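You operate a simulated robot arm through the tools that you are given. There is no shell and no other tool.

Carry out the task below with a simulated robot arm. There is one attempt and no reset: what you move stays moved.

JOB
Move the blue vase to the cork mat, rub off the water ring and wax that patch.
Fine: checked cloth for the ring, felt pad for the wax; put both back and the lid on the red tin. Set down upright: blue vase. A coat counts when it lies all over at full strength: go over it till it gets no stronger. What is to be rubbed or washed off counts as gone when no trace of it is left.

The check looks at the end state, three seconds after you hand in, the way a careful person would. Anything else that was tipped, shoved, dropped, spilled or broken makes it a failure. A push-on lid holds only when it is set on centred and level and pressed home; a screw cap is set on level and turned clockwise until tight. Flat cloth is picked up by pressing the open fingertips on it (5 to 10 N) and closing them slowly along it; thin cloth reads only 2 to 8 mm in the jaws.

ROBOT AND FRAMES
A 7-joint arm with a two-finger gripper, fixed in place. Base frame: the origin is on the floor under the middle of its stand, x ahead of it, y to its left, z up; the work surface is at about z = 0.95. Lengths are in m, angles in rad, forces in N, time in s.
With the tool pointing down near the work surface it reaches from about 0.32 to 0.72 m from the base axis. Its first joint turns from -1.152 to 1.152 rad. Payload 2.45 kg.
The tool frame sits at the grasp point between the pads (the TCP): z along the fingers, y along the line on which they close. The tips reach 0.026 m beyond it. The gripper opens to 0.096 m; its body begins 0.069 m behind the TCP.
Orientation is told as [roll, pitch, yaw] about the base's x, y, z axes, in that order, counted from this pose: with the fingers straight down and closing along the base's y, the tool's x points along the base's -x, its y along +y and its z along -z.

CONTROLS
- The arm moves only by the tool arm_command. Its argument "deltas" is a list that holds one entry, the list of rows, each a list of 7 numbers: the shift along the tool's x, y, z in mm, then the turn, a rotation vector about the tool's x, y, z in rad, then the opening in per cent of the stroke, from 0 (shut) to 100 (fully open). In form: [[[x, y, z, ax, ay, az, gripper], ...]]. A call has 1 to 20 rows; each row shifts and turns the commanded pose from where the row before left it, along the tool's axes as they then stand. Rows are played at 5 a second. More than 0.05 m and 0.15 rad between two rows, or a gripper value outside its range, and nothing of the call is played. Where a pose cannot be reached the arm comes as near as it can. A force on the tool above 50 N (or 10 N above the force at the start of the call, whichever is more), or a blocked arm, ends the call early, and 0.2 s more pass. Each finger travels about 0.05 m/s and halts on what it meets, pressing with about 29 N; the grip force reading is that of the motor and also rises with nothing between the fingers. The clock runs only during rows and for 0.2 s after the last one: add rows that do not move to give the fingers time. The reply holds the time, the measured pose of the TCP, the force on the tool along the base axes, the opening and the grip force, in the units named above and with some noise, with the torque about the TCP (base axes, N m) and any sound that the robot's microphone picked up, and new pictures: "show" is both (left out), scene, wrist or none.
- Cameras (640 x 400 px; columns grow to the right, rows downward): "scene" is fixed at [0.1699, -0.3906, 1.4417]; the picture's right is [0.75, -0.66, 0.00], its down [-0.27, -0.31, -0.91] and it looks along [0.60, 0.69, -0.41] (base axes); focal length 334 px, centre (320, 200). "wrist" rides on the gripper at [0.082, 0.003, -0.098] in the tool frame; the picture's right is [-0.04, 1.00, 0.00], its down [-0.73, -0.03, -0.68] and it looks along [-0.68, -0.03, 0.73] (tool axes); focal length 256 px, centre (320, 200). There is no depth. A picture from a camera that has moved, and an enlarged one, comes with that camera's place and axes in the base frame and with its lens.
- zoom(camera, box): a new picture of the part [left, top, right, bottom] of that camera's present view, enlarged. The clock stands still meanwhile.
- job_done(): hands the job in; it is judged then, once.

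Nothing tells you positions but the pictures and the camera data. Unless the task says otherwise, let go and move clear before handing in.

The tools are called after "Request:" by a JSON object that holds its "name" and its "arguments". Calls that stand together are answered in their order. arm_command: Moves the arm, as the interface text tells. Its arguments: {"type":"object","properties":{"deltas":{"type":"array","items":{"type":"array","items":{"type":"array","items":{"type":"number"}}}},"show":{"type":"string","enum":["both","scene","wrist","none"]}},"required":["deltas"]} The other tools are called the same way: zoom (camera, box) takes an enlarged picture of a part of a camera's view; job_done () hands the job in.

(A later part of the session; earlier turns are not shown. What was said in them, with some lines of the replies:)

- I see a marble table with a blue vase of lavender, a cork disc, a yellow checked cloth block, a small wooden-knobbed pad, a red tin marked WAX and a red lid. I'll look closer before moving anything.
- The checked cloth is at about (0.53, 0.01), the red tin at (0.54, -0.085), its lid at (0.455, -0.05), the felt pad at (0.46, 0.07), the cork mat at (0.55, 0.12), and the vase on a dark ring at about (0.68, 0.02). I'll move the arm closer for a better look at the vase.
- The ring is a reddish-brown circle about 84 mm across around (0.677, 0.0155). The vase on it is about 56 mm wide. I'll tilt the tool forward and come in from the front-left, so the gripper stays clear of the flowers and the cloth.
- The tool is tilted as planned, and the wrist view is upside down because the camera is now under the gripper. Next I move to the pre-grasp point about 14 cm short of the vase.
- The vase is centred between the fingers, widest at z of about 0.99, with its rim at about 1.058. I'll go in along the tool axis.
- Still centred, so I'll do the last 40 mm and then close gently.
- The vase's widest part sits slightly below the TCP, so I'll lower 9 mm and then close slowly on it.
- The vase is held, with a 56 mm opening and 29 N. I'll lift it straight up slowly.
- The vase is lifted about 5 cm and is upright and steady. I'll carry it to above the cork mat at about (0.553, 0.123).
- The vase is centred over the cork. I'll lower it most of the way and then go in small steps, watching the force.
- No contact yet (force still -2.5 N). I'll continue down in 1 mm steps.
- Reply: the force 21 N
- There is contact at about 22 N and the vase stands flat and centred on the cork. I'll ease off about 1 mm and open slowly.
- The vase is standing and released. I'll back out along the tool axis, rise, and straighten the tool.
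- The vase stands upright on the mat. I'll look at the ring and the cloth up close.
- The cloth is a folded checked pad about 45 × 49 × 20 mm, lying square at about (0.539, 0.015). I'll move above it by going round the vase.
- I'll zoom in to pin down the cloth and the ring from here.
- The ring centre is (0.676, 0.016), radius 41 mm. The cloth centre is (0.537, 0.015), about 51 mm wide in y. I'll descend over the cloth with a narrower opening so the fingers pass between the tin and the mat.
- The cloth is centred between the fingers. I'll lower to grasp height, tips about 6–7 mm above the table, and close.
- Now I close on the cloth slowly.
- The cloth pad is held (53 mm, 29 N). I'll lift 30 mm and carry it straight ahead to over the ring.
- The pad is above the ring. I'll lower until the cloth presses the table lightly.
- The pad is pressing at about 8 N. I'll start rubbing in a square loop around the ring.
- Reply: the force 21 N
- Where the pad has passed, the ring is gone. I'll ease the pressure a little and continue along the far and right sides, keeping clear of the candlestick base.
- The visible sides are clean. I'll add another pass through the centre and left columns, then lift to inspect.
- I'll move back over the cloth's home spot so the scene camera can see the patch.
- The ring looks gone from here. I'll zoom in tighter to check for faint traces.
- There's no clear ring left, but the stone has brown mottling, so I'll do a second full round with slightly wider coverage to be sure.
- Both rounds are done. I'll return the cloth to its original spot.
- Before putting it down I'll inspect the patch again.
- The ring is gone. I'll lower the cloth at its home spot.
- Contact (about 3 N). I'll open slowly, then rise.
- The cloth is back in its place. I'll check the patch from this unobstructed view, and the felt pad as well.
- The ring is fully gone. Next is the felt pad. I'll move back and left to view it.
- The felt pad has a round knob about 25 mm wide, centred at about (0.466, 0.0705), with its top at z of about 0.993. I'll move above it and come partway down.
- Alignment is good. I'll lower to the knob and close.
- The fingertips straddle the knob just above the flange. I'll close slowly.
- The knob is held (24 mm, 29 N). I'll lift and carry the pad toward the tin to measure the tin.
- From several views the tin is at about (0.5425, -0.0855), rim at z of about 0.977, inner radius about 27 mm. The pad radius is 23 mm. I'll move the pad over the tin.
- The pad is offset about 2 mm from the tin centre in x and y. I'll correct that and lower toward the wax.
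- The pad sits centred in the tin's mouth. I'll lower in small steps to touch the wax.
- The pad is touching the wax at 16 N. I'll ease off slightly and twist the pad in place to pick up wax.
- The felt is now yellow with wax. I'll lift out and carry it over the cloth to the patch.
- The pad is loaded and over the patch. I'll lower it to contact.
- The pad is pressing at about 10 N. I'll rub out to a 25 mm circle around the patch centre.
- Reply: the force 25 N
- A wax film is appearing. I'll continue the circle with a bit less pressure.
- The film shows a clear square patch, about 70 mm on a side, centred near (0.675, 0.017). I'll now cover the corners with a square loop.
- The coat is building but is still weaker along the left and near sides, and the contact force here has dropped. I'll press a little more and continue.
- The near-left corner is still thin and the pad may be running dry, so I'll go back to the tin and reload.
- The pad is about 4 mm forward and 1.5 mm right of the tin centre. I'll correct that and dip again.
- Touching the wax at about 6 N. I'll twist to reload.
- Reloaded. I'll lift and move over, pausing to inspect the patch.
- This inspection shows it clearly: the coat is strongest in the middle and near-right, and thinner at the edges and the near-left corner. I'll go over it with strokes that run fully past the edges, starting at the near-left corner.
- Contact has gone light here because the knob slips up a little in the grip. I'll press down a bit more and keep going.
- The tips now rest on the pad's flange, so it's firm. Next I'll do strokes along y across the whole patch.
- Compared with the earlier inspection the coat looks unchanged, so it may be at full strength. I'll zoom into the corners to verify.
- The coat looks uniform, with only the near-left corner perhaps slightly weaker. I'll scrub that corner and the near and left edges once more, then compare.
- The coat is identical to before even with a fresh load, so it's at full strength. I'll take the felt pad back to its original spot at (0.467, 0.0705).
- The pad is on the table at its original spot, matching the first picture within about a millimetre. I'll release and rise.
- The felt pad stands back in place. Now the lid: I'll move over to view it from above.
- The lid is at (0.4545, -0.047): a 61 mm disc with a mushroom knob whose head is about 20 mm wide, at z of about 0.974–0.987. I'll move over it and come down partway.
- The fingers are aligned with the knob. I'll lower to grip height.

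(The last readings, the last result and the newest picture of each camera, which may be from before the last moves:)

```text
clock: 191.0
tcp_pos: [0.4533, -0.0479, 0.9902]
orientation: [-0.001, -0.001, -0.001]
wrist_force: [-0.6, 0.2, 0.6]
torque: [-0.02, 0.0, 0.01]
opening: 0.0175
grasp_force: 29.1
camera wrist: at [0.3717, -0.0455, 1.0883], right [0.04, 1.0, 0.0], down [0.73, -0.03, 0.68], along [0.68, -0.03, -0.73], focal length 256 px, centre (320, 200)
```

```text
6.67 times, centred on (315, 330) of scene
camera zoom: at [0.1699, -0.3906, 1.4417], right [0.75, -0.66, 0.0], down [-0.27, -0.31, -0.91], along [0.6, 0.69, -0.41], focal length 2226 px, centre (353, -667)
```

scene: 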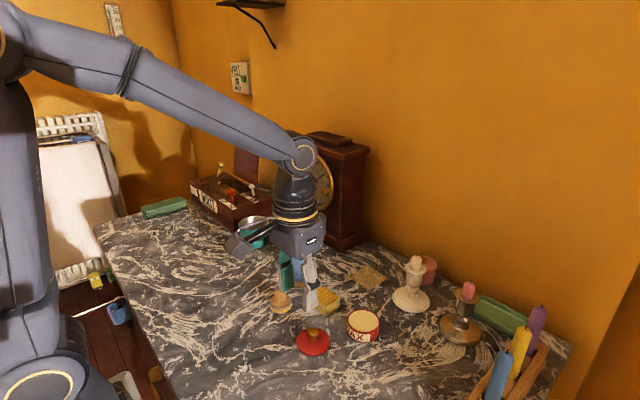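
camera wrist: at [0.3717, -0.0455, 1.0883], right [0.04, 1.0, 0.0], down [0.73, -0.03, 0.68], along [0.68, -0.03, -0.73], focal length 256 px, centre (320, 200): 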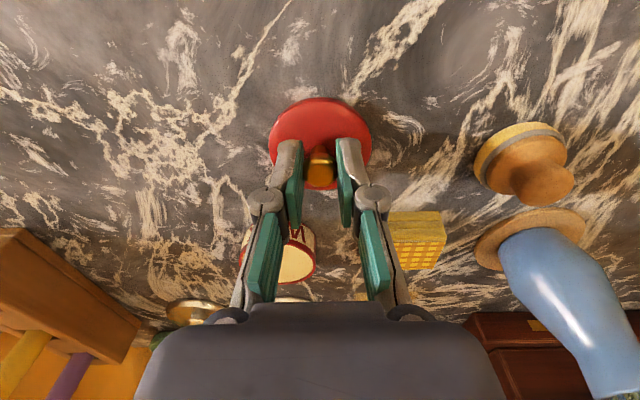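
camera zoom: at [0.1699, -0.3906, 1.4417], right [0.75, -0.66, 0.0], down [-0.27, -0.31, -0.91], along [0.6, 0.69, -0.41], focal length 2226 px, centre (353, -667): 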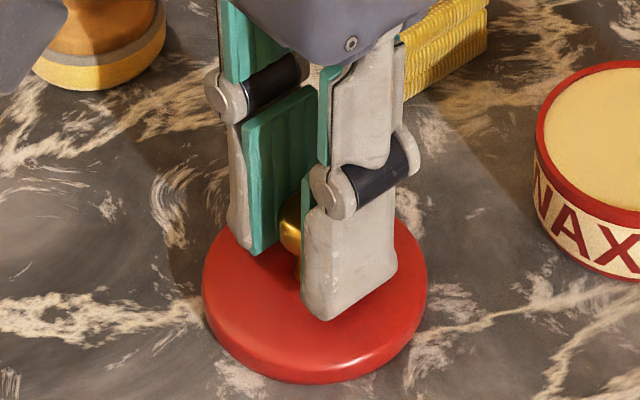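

The knob is gripped (17.5 mm). I'll lift slowly and check that the lid hangs level.

Request:
{"name": "arm_command", "arguments": {"deltas": [[[0, 0, -5, 0, 0, 0, 14], [0, 0, -10, 0, 0, 0, 14], [0, 0, -15, 0, 0, 0, 14], [0, 0, -20, 0, 0, 0, 14], [0, 0, 0, 0, 0, 0, 14], [0, 0, 0, 0, 0, 0, 14]]], "show": "both"}}

Request:
{"name": "zoom", "arguments": {"camera": "scene", "box": [270, 270, 360, 350]}}

Request:
{"name": "zoom", "arguments": {"camera": "wrist", "box": [240, 80, 400, 200]}}

```text
clock: 192.4
tcp_pos: [0.4558, -0.048, 1.0387]
orientation: [0.001, 0.0, -0.001]
wrist_force: [-0.2, 0.3, -0.6]
torque: [0.02, -0.02, -0.05]
opening: 0.0176
grasp_force: 29.1
camera wrist: at [0.3737, -0.0461, 1.1379], right [0.04, 1.0, 0.0], down [0.73, -0.03, 0.68], along [0.68, -0.03, -0.73], focal length 256 px, centre (320, 200)
```

scene: 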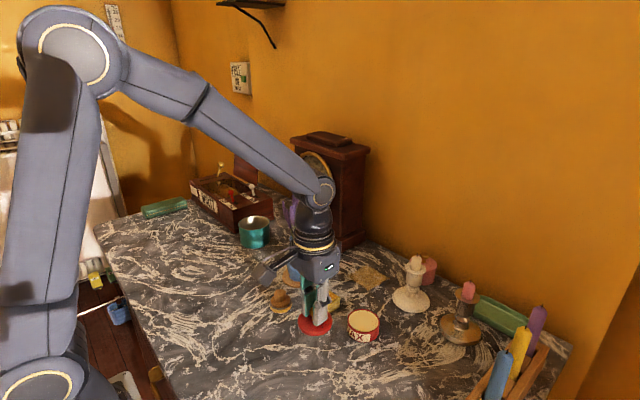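
wrist: 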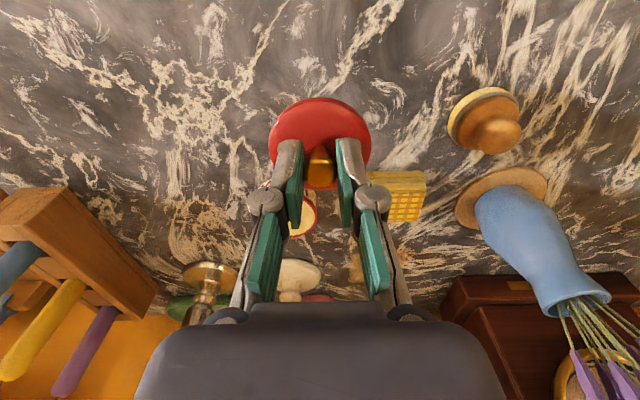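

```text
5.00 times, centred on (315, 310) of scene
camera zoom: at [0.1699, -0.3906, 1.4417], right [0.75, -0.66, 0.0], down [-0.27, -0.31, -0.91], along [0.6, 0.69, -0.41], focal length 1669 px, centre (345, -350)
```

zoom: 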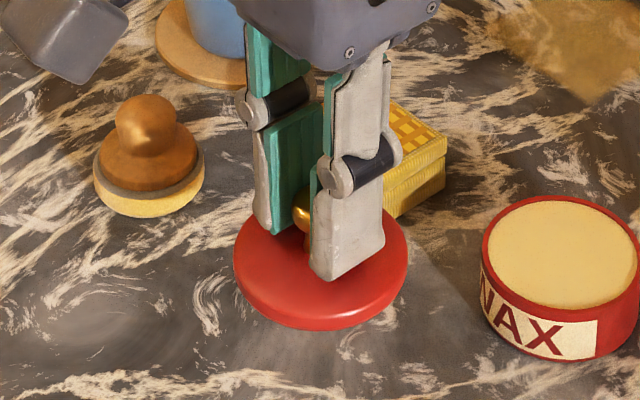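

```text
3.33 times, centred on (320, 140) of wrist
camera zoom: at [0.3737, -0.0461, 1.1379], right [0.04, 1.0, 0.0], down [0.73, -0.03, 0.68], along [0.68, -0.03, -0.73], focal length 853 px, centre (320, 400)
```

zoom: 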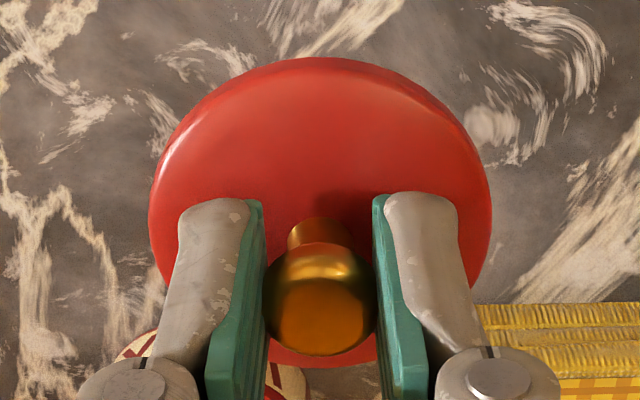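

The lid hangs level. I'll carry it over the tin.

Request:
{"name": "arm_command", "arguments": {"deltas": [[[-14, -6, -5, 0, 0, 0, 14], [-18, -8, 0, 0, 0, 0, 14], [-18, -8, 0, 0, 0, 0, 14], [-18, -7, 0, 0, 0, 0, 14], [-17, -7, 0, 0, 0, 0, 14], [0, 0, 0, 0, 0, 0, 14], [0, 0, 0, 0, 0, 0, 14]]], "show": "both"}}

Request:
{"name": "zoom", "arguments": {"camera": "scene", "box": [325, 275, 405, 345]}}

Request:
{"name": "zoom", "arguments": {"camera": "wrist", "box": [256, 70, 384, 150]}}

```text
clock: 194.0
tcp_pos: [0.5385, -0.0849, 1.0456]
orientation: [0.0, 0.0, -0.002]
wrist_force: [0.4, 0.5, -0.2]
torque: [-0.01, -0.03, 0.03]
opening: 0.0179
grasp_force: 29.1
camera wrist: at [0.4567, -0.0821, 1.1438], right [0.04, 1.0, 0.0], down [0.73, -0.03, 0.68], along [0.68, -0.03, -0.73], focal length 256 px, centre (320, 200)
```

scene: 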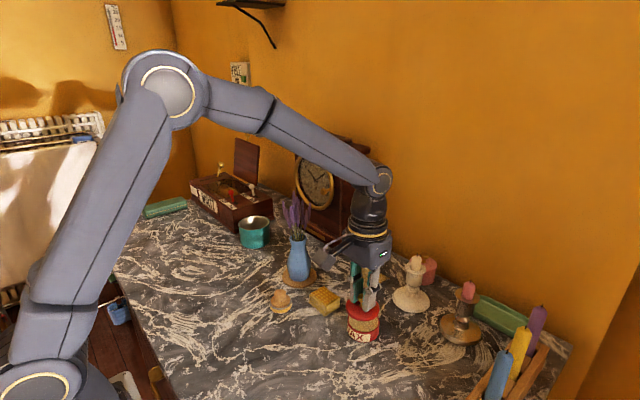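
wrist: 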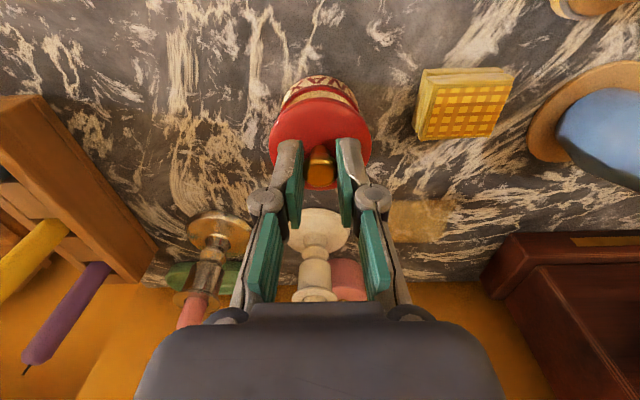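

```text
5.71 times, centred on (365, 310) of scene
camera zoom: at [0.1699, -0.3906, 1.4417], right [0.75, -0.66, 0.0], down [-0.27, -0.31, -0.91], along [0.6, 0.69, -0.41], focal length 1908 px, centre (63, -429)
```

zoom: 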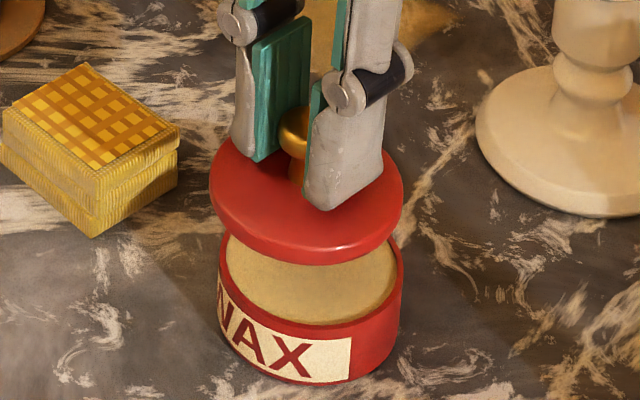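

```text
5.00 times, centred on (320, 110) of wrist
camera zoom: at [0.4567, -0.0821, 1.1438], right [0.04, 1.0, 0.0], down [0.73, -0.03, 0.68], along [0.68, -0.03, -0.73], focal length 1280 px, centre (320, 650)
```

zoom: 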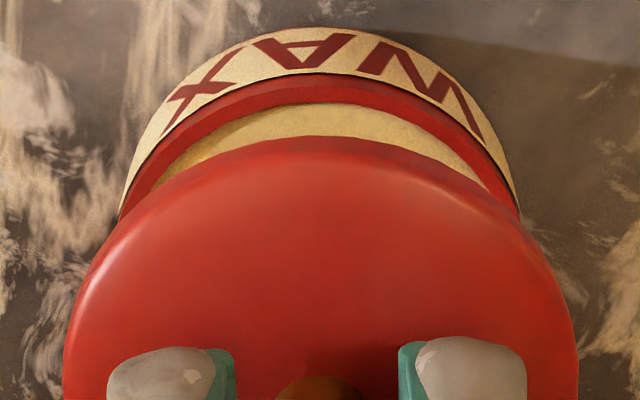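

Comparing both views, the lid needs to go about 4–5 mm further in +x, and y is aligned. I'll correct that and lower to just above the rim.

Request:
{"name": "arm_command", "arguments": {"deltas": [[[-4.5, 0, 0, 0, 0, 0, 14], [0, 0, 10, 0, 0, 0, 14], [0, 0, 8, 0, 0, 0, 14], [0, 0, 3, 0, 0, 0, 14], [0, 0, 0, 0, 0, 0, 14], [0, 0, 0, 0, 0, 0, 14]]], "show": "none"}}

Request:
{"name": "zoom", "arguments": {"camera": "scene", "box": [325, 285, 405, 345]}}

Request:
{"name": "zoom", "arguments": {"camera": "wrist", "box": [256, 80, 384, 160]}}

```text
clock: 195.4
tcp_pos: [0.5439, -0.0836, 1.0248]
orientation: [0.0, 0.001, 0.0]
wrist_force: [-0.4, -0.5, -0.6]
torque: [0.02, 0.01, -0.05]
opening: 0.0177
grasp_force: 28.2
```

```text
6.67 times, centred on (365, 315) of scene
camera zoom: at [0.1699, -0.3906, 1.4417], right [0.75, -0.66, 0.0], down [-0.27, -0.31, -0.91], along [0.6, 0.69, -0.41], focal length 2226 px, centre (20, -567)
```

zoom: 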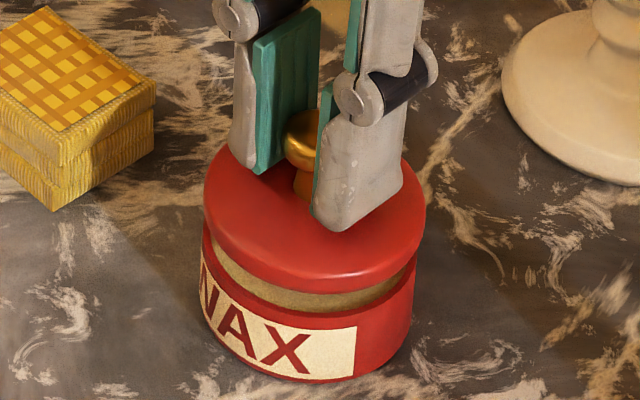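

```text
5.00 times, centred on (320, 120) of wrist
camera zoom: at [0.4622, -0.0825, 1.1225], right [0.04, 1.0, 0.0], down [0.73, -0.03, 0.68], along [0.68, -0.03, -0.73], focal length 1280 px, centre (320, 600)
```

zoom: 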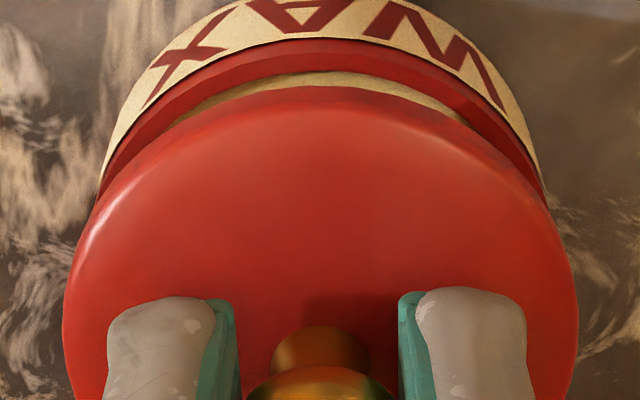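

The lid is aligned over the tin to within about 1 mm in both views. I'll lower it gently, watching the force.

Request:
{"name": "arm_command", "arguments": {"deltas": [[[0, 0, 3, 0, 0, 0, 14], [0, 0, 2, 0, 0, 0, 14], [0, 0, 1, 0, 0, 0, 14], [0, 0, 0, 0, 0, 0, 14]]], "show": "none"}}

Request:
{"name": "arm_command", "arguments": {"deltas": [[[0, 0, 1, 0, 0, 0, 14], [0, 0, 0, 0, 0, 0, 14]]], "show": "none"}}

Request:
{"name": "arm_command", "arguments": {"deltas": [[[0, 0, 1, 0, 0, 0, 14], [0, 0, 0, 0, 0, 0, 14]]], "show": "none"}}

Request:
{"name": "zoom", "arguments": {"camera": "scene", "box": [325, 285, 405, 345]}}

```text
clock: 196.4
tcp_pos: [0.5448, -0.0847, 1.0205]
orientation: [0.001, 0.0, 0.001]
wrist_force: [0.5, -0.1, 0.3]
torque: [0.04, 0.03, -0.01]
opening: 0.0178
grasp_force: 28.8
```

```text
clock: 197.0
tcp_pos: [0.5448, -0.0852, 1.0172]
orientation: [-0.001, -0.001, 0.001]
wrist_force: [-0.6, -0.3, -0.3]
torque: [-0.02, 0.0, -0.02]
opening: 0.0176
grasp_force: 29.6
```

```text
clock: 197.6
tcp_pos: [0.5437, -0.0848, 1.0164]
orientation: [-0.001, 0.0, 0.0]
wrist_force: [-0.7, -1.1, 0.0]
torque: [-0.02, 0.0, 0.02]
opening: 0.0177
grasp_force: 29.1
```

```text
6.67 times, centred on (365, 315) of scene
camera zoom: at [0.1699, -0.3906, 1.4417], right [0.75, -0.66, 0.0], down [-0.27, -0.31, -0.91], along [0.6, 0.69, -0.41], focal length 2226 px, centre (20, -567)
```

zoom: 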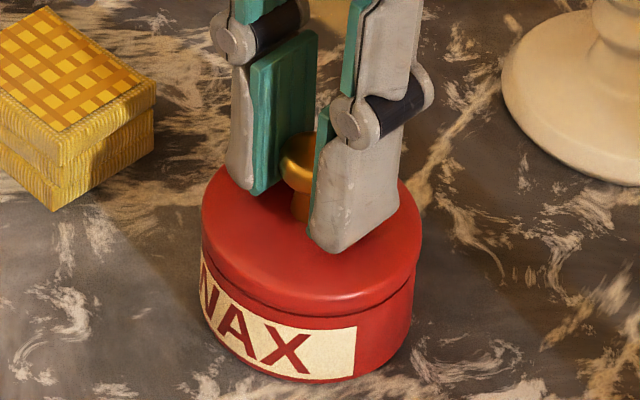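

Request:
{"name": "arm_command", "arguments": {"deltas": [[[0, 0, 0.8, 0, 0, 0, 14], [0, 0, 0, 0, 0, 0, 14]]], "show": "none"}}

Request:
{"name": "arm_command", "arguments": {"deltas": [[[0, 0, 0.8, 0, 0, 0, 14], [0, 0, 0, 0, 0, 0, 14]]], "show": "none"}}

Request:
{"name": "arm_command", "arguments": {"deltas": [[[0, 0, 0.8, 0, 0, 0, 14], [0, 0, 0, 0, 0, 0, 14]]], "show": "none"}}

```text
clock: 198.2
tcp_pos: [0.5438, -0.0849, 1.0161]
orientation: [0.0, 0.002, 0.0]
wrist_force: [0.4, 0.8, -0.4]
torque: [-0.02, -0.03, -0.01]
opening: 0.0175
grasp_force: 29.0
```

```text
clock: 198.8
tcp_pos: [0.5431, -0.0839, 1.0165]
orientation: [0.0, -0.002, -0.001]
wrist_force: [-7.2, 0.4, 21.6]
torque: [0.0, 0.33, -0.02]
opening: 0.0175
grasp_force: 29.0
heard: snap
```

```text
clock: 199.4
tcp_pos: [0.5444, -0.0851, 1.0156]
orientation: [0.001, -0.004, 0.0]
wrist_force: [-7.5, 2.0, 34.7]
torque: [0.01, 0.27, 0.0]
opening: 0.0179
grasp_force: 28.9
```

I heard a snap, so the lid is pressed home. I'll ease off and inspect.

Request:
{"name": "arm_command", "arguments": {"deltas": [[[0, 0, -0.8, 0, 0, 0, 14], [0, 0, -0.6, 0, 0, 0, 14], [0, 0, 0, 0, 0, 0, 14]]], "show": "wrist"}}

Request:
{"name": "zoom", "arguments": {"camera": "scene", "box": [325, 285, 405, 345]}}

Request:
{"name": "zoom", "arguments": {"camera": "wrist", "box": [256, 80, 384, 180]}}

```text
clock: 200.2
tcp_pos: [0.5441, -0.0848, 1.0147]
orientation: [0.001, -0.001, -0.002]
wrist_force: [3.8, -1.2, 15.1]
torque: [-0.01, -0.34, 0.01]
opening: 0.0179
grasp_force: 29.0
camera wrist: at [0.462, -0.0824, 1.1132], right [0.04, 1.0, 0.0], down [0.73, -0.03, 0.68], along [0.68, -0.03, -0.73], focal length 256 px, centre (320, 200)
```

wrist: 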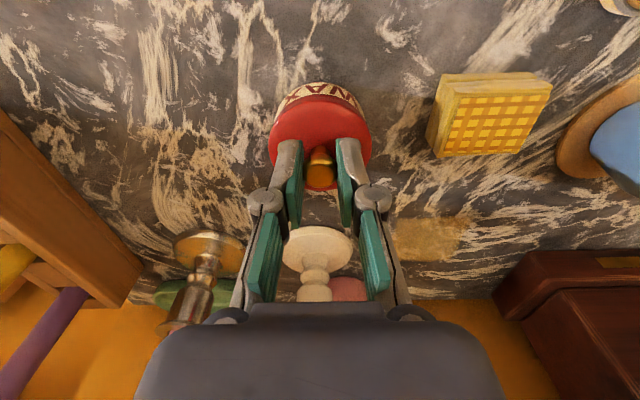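

```text
6.67 times, centred on (365, 315) of scene
camera zoom: at [0.1697, -0.3906, 1.4418], right [0.75, -0.66, 0.0], down [-0.27, -0.31, -0.91], along [0.6, 0.69, -0.41], focal length 2226 px, centre (20, -567)
```

zoom: 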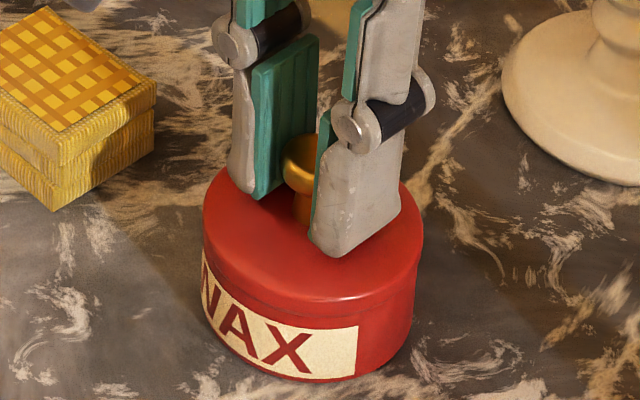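

```text
4.00 times, centred on (320, 130) of wrist
camera zoom: at [0.462, -0.0824, 1.1132], right [0.04, 1.0, 0.0], down [0.73, -0.03, 0.68], along [0.68, -0.03, -0.73], focal length 1024 px, centre (320, 480)
```

zoom: 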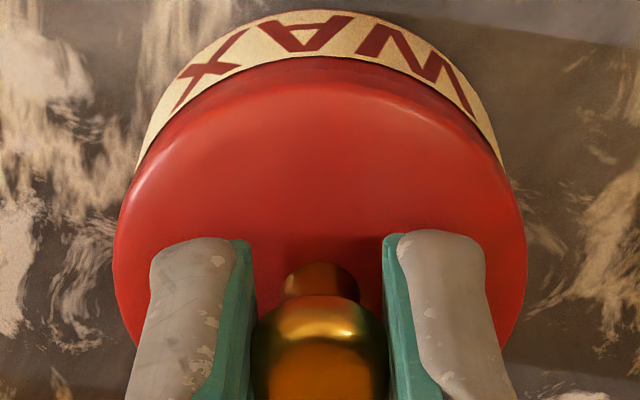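

The lid sits level and flush on the tin. I'll relax the remaining force, release, and rise.

Request:
{"name": "arm_command", "arguments": {"deltas": [[[0, 0, -0.6, 0, 0, 0, 14], [0, 0, -0.3, 0, 0, 0, 17], [0, 0, 0, 0, 0, 0, 20], [0, 0, 0, 0, 0, 0, 23], [0, 0, 0, 0, 0, 0, 27], [0, 0, 0, 0, 0, 0, 33], [0, 0, 0, 0, 0, 0, 40], [0, 0, 0, 0, 0, 0, 45], [0, 0, 0, 0, 0, 0, 45]]], "show": "wrist"}}

Request:
{"name": "zoom", "arguments": {"camera": "scene", "box": [325, 285, 405, 345]}}

```text
clock: 202.2
tcp_pos: [0.5437, -0.0837, 1.0173]
orientation: [0.001, 0.001, 0.0]
wrist_force: [0.5, 0.5, -0.5]
torque: [0.0, 0.01, 0.03]
opening: 0.0432
grasp_force: 0.0
camera wrist: at [0.4618, -0.0824, 1.1146], right [0.04, 1.0, 0.0], down [0.73, -0.03, 0.68], along [0.68, -0.03, -0.73], focal length 256 px, centre (320, 200)
```

wrist: 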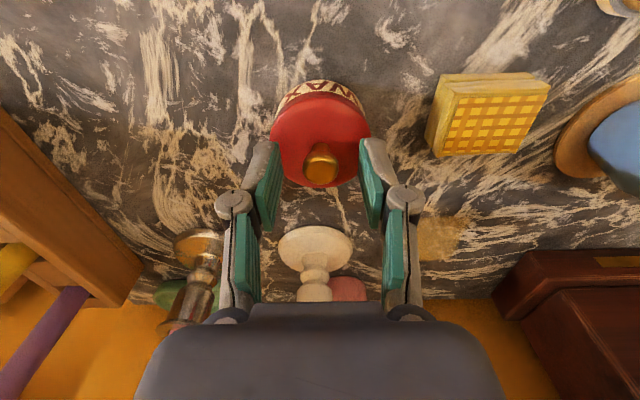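

```text
6.67 times, centred on (365, 315) of scene
camera zoom: at [0.1699, -0.3906, 1.4417], right [0.75, -0.66, 0.0], down [-0.27, -0.31, -0.91], along [0.6, 0.69, -0.41], focal length 2226 px, centre (20, -567)
```

zoom: 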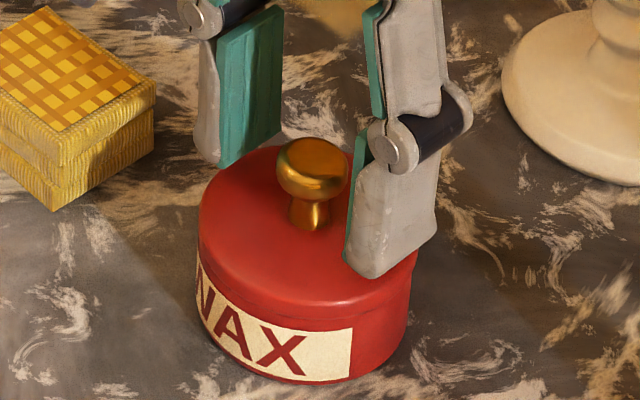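

Released; the lid is on centred and level. I'll rise clear and do a final overall check.

Request:
{"name": "arm_command", "arguments": {"deltas": [[[0, 0, -10, 0, 0, 0, 45], [0, 0, -20, 0, 0, 0, 45], [0, 0, -30, 0, 0, 0, 45], [0, 0, -30, 0, 0, 0, 45], [25, 0, -30, 0, 0, 0, 45], [30, 0, -30, 0, 0, 0, 45], [30, 10, -30, 0, 0, 0, 45], [20, 20, -20, 0, 0, 0, 45], [0, 20, 0, 0, 0, 0, 45], [0, 0, 0, 0, 0, 0, 45], [0, 0, 0, 0, 0, 0, 45]]], "show": "both"}}

Request:
{"name": "zoom", "arguments": {"camera": "wrist", "box": [220, 20, 460, 170]}}

Request:
{"name": "zoom", "arguments": {"camera": "scene", "box": [240, 180, 480, 370]}}

Request:
{"name": "zoom", "arguments": {"camera": "scene", "box": [343, 260, 391, 290]}}

```text
clock: 204.6
tcp_pos: [0.439, -0.0351, 1.2151]
orientation: [0.0, 0.001, 0.001]
wrist_force: [-0.4, -0.7, 0.3]
torque: [-0.02, 0.05, 0.01]
opening: 0.0431
grasp_force: 0.0
camera wrist: at [0.3561, -0.0322, 1.3127], right [0.04, 1.0, 0.0], down [0.73, -0.03, 0.68], along [0.68, -0.03, -0.73], focal length 256 px, centre (320, 200)
```

scene: 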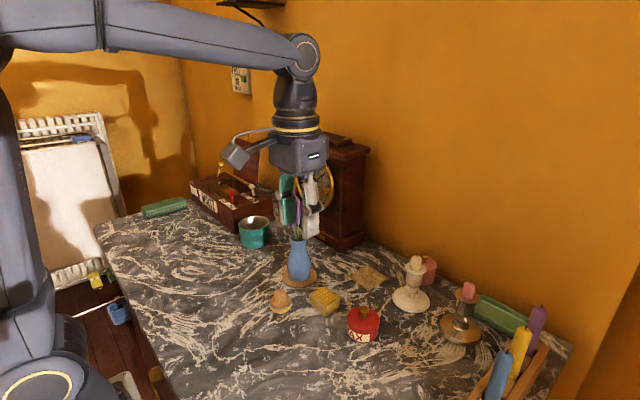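
wrist: 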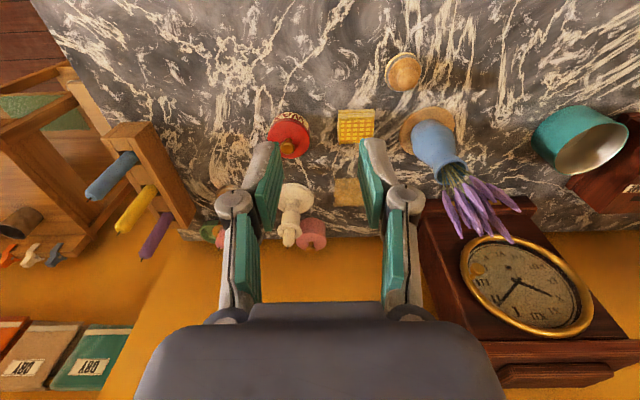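

```text
2.67 times, centred on (340, 95) of wrist
camera zoom: at [0.3561, -0.0322, 1.3127], right [0.04, 1.0, 0.0], down [0.73, -0.03, 0.68], along [0.68, -0.03, -0.73], focal length 683 px, centre (267, 480)
```

zoom: 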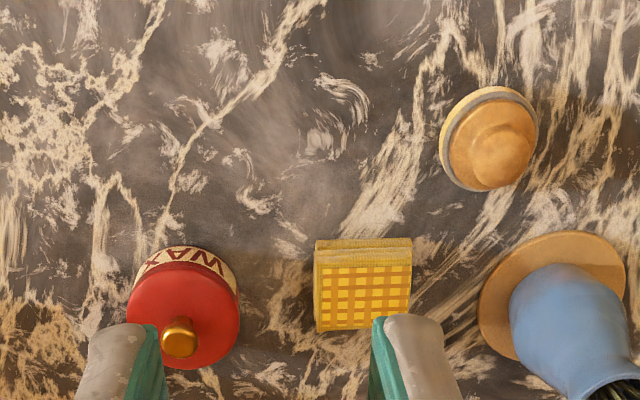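

```text
2.11 times, centred on (360, 275) of scene
camera zoom: at [0.1699, -0.3906, 1.4417], right [0.75, -0.66, 0.0], down [-0.27, -0.31, -0.91], along [0.6, 0.69, -0.41], focal length 703 px, centre (236, 42)
```

zoom: 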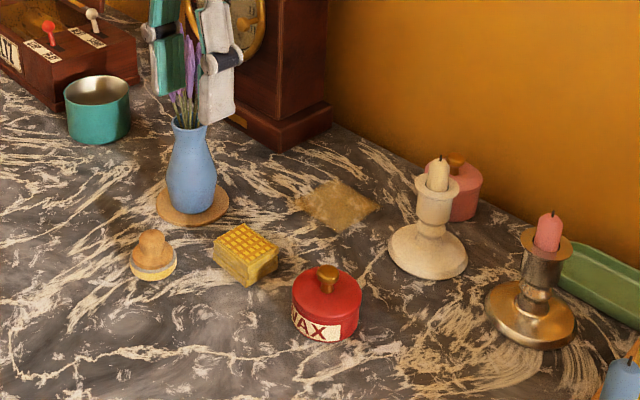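

```text
13.33 times, centred on (367, 275) of scene
camera zoom: at [0.1699, -0.3906, 1.4417], right [0.75, -0.66, 0.0], down [-0.27, -0.31, -0.91], along [0.6, 0.69, -0.41], focal length 4451 px, centre (-307, -800)
```

zoom: 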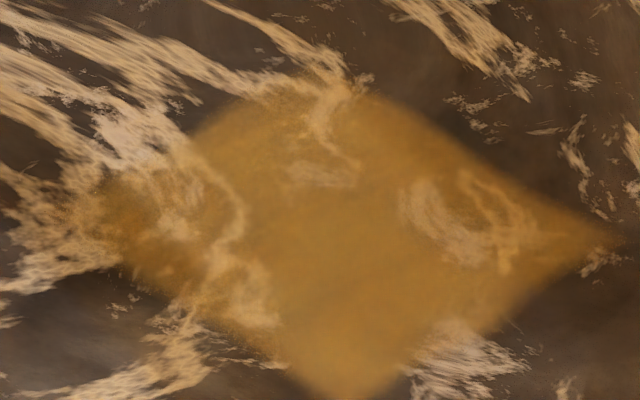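

Everything is in place: vase upright on the cork, cloth and felt pad back, lid on the tin. I'll take one more look at the coat from above before handing in.

Request:
{"name": "arm_command", "arguments": {"deltas": [[[-20, 17, 0, 0, 0, 0, 90], [-20, 17, 0, 0, 0, 0, 90], [-20, 17, 0, 0, 0, 0, 90], [0, 0, 0, 0, 0, 0, 90], [0, 0, 0, 0, 0, 0, 90]]], "show": "wrist"}}

Request:
{"name": "zoom", "arguments": {"camera": "wrist", "box": [256, 125, 384, 205]}}

```text
clock: 205.8
tcp_pos: [0.5, 0.0175, 1.2159]
orientation: [-0.001, 0.0, 0.0]
wrist_force: [-0.2, 0.3, -1.1]
torque: [-0.02, 0.02, 0.01]
opening: 0.0866
grasp_force: 0.0
camera wrist: at [0.4171, 0.0193, 1.3137], right [0.04, 1.0, 0.0], down [0.73, -0.03, 0.68], along [0.68, -0.03, -0.73], focal length 256 px, centre (320, 200)
```

wrist: 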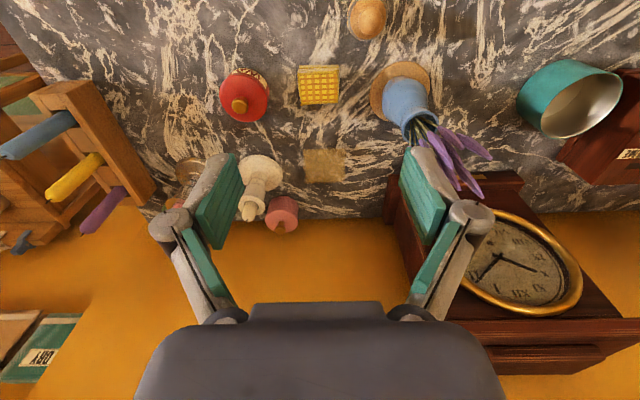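

```text
5.00 times, centred on (320, 165) of wrist
camera zoom: at [0.4171, 0.0193, 1.3137], right [0.04, 1.0, 0.0], down [0.73, -0.03, 0.68], along [0.68, -0.03, -0.73], focal length 1280 px, centre (320, 375)
```

zoom: 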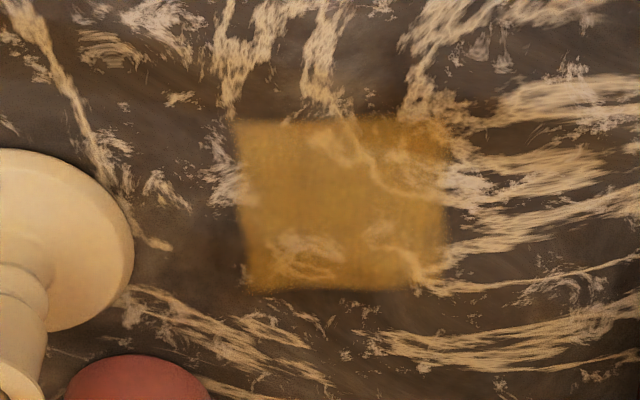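

Request:
{"name": "zoom", "arguments": {"camera": "wrist", "box": [322, 145, 354, 165]}}

Request:
{"name": "zoom", "arguments": {"camera": "wrist", "box": [296, 145, 328, 165]}}

Request:
{"name": "zoom", "arguments": {"camera": "wrist", "box": [298, 165, 330, 185]}}

Request:
{"name": "zoom", "arguments": {"camera": "wrist", "box": [320, 165, 352, 185]}}

```text
16.00 times, centred on (338, 155) of wrist
camera zoom: at [0.4171, 0.0193, 1.3137], right [0.04, 1.0, 0.0], down [0.73, -0.03, 0.68], along [0.68, -0.03, -0.73], focal length 4096 px, centre (32, 920)
```

zoom: 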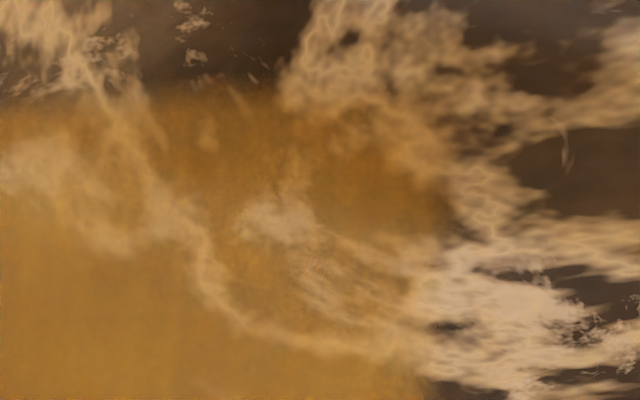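

```text
16.00 times, centred on (312, 155) of wrist
camera zoom: at [0.4171, 0.0193, 1.3137], right [0.04, 1.0, 0.0], down [0.73, -0.03, 0.68], along [0.68, -0.03, -0.73], focal length 4096 px, centre (448, 920)
```

zoom: 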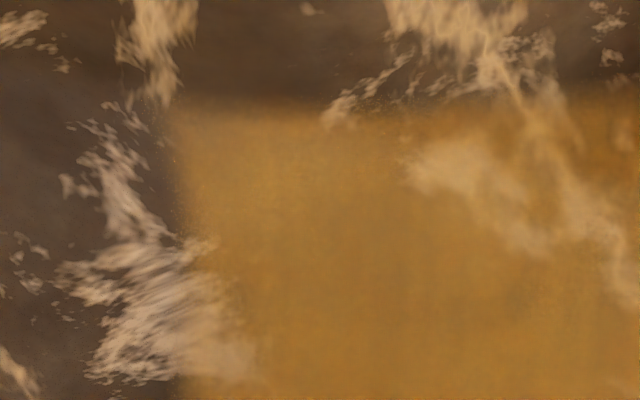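

```text
16.00 times, centred on (314, 175) of wrist
camera zoom: at [0.4171, 0.0193, 1.3137], right [0.04, 1.0, 0.0], down [0.73, -0.03, 0.68], along [0.68, -0.03, -0.73], focal length 4096 px, centre (416, 600)
```

zoom: 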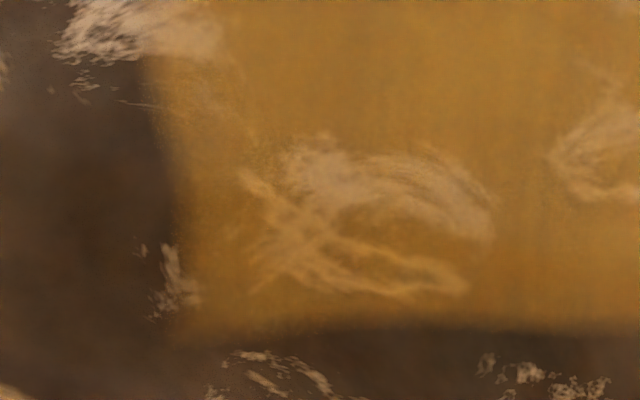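

```text
16.00 times, centred on (336, 175) of wrist
camera zoom: at [0.4171, 0.0193, 1.3137], right [0.04, 1.0, 0.0], down [0.73, -0.03, 0.68], along [0.68, -0.03, -0.73], focal length 4096 px, centre (64, 600)
```

zoom: 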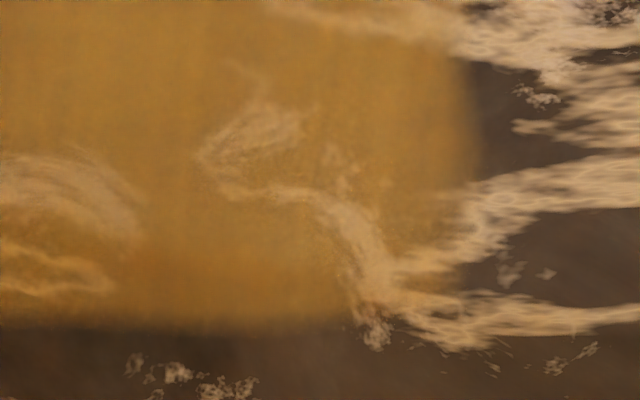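

The coat is even over the whole square in all four corners, and nothing else has moved or tipped. The arm is clear, so I'm handing in.

Request:
{"name": "job_done", "arguments": {}}

```text
The job is handed in.
```

I've handed the job in, and in the last pictures everything looked finished.

- **Vase:** it stands upright in the middle of the cork mat.
- **Water ring:** I rubbed it off with the checked cloth in two full rounds. No trace showed in the close-ups I took before waxing.
- **Wax:** I waxed the patch with the felt pad, loading it twice from the tin. It covers a square of about 7 cm where the ring was. The last passes made it no stronger, including extra scrubbing on the near-left corner, which looked slightly thinner.
- **Cloth and felt pad:** both are back within a few millimetres of where they started.
- **Red tin:** the lid is on level and centred, and it snapped as it went home. The tin itself shifted by 1–2 mm when I let go of the lid.

Nothing else was knocked or moved as far as I could see, and the arm was clear of everything when I handed in.
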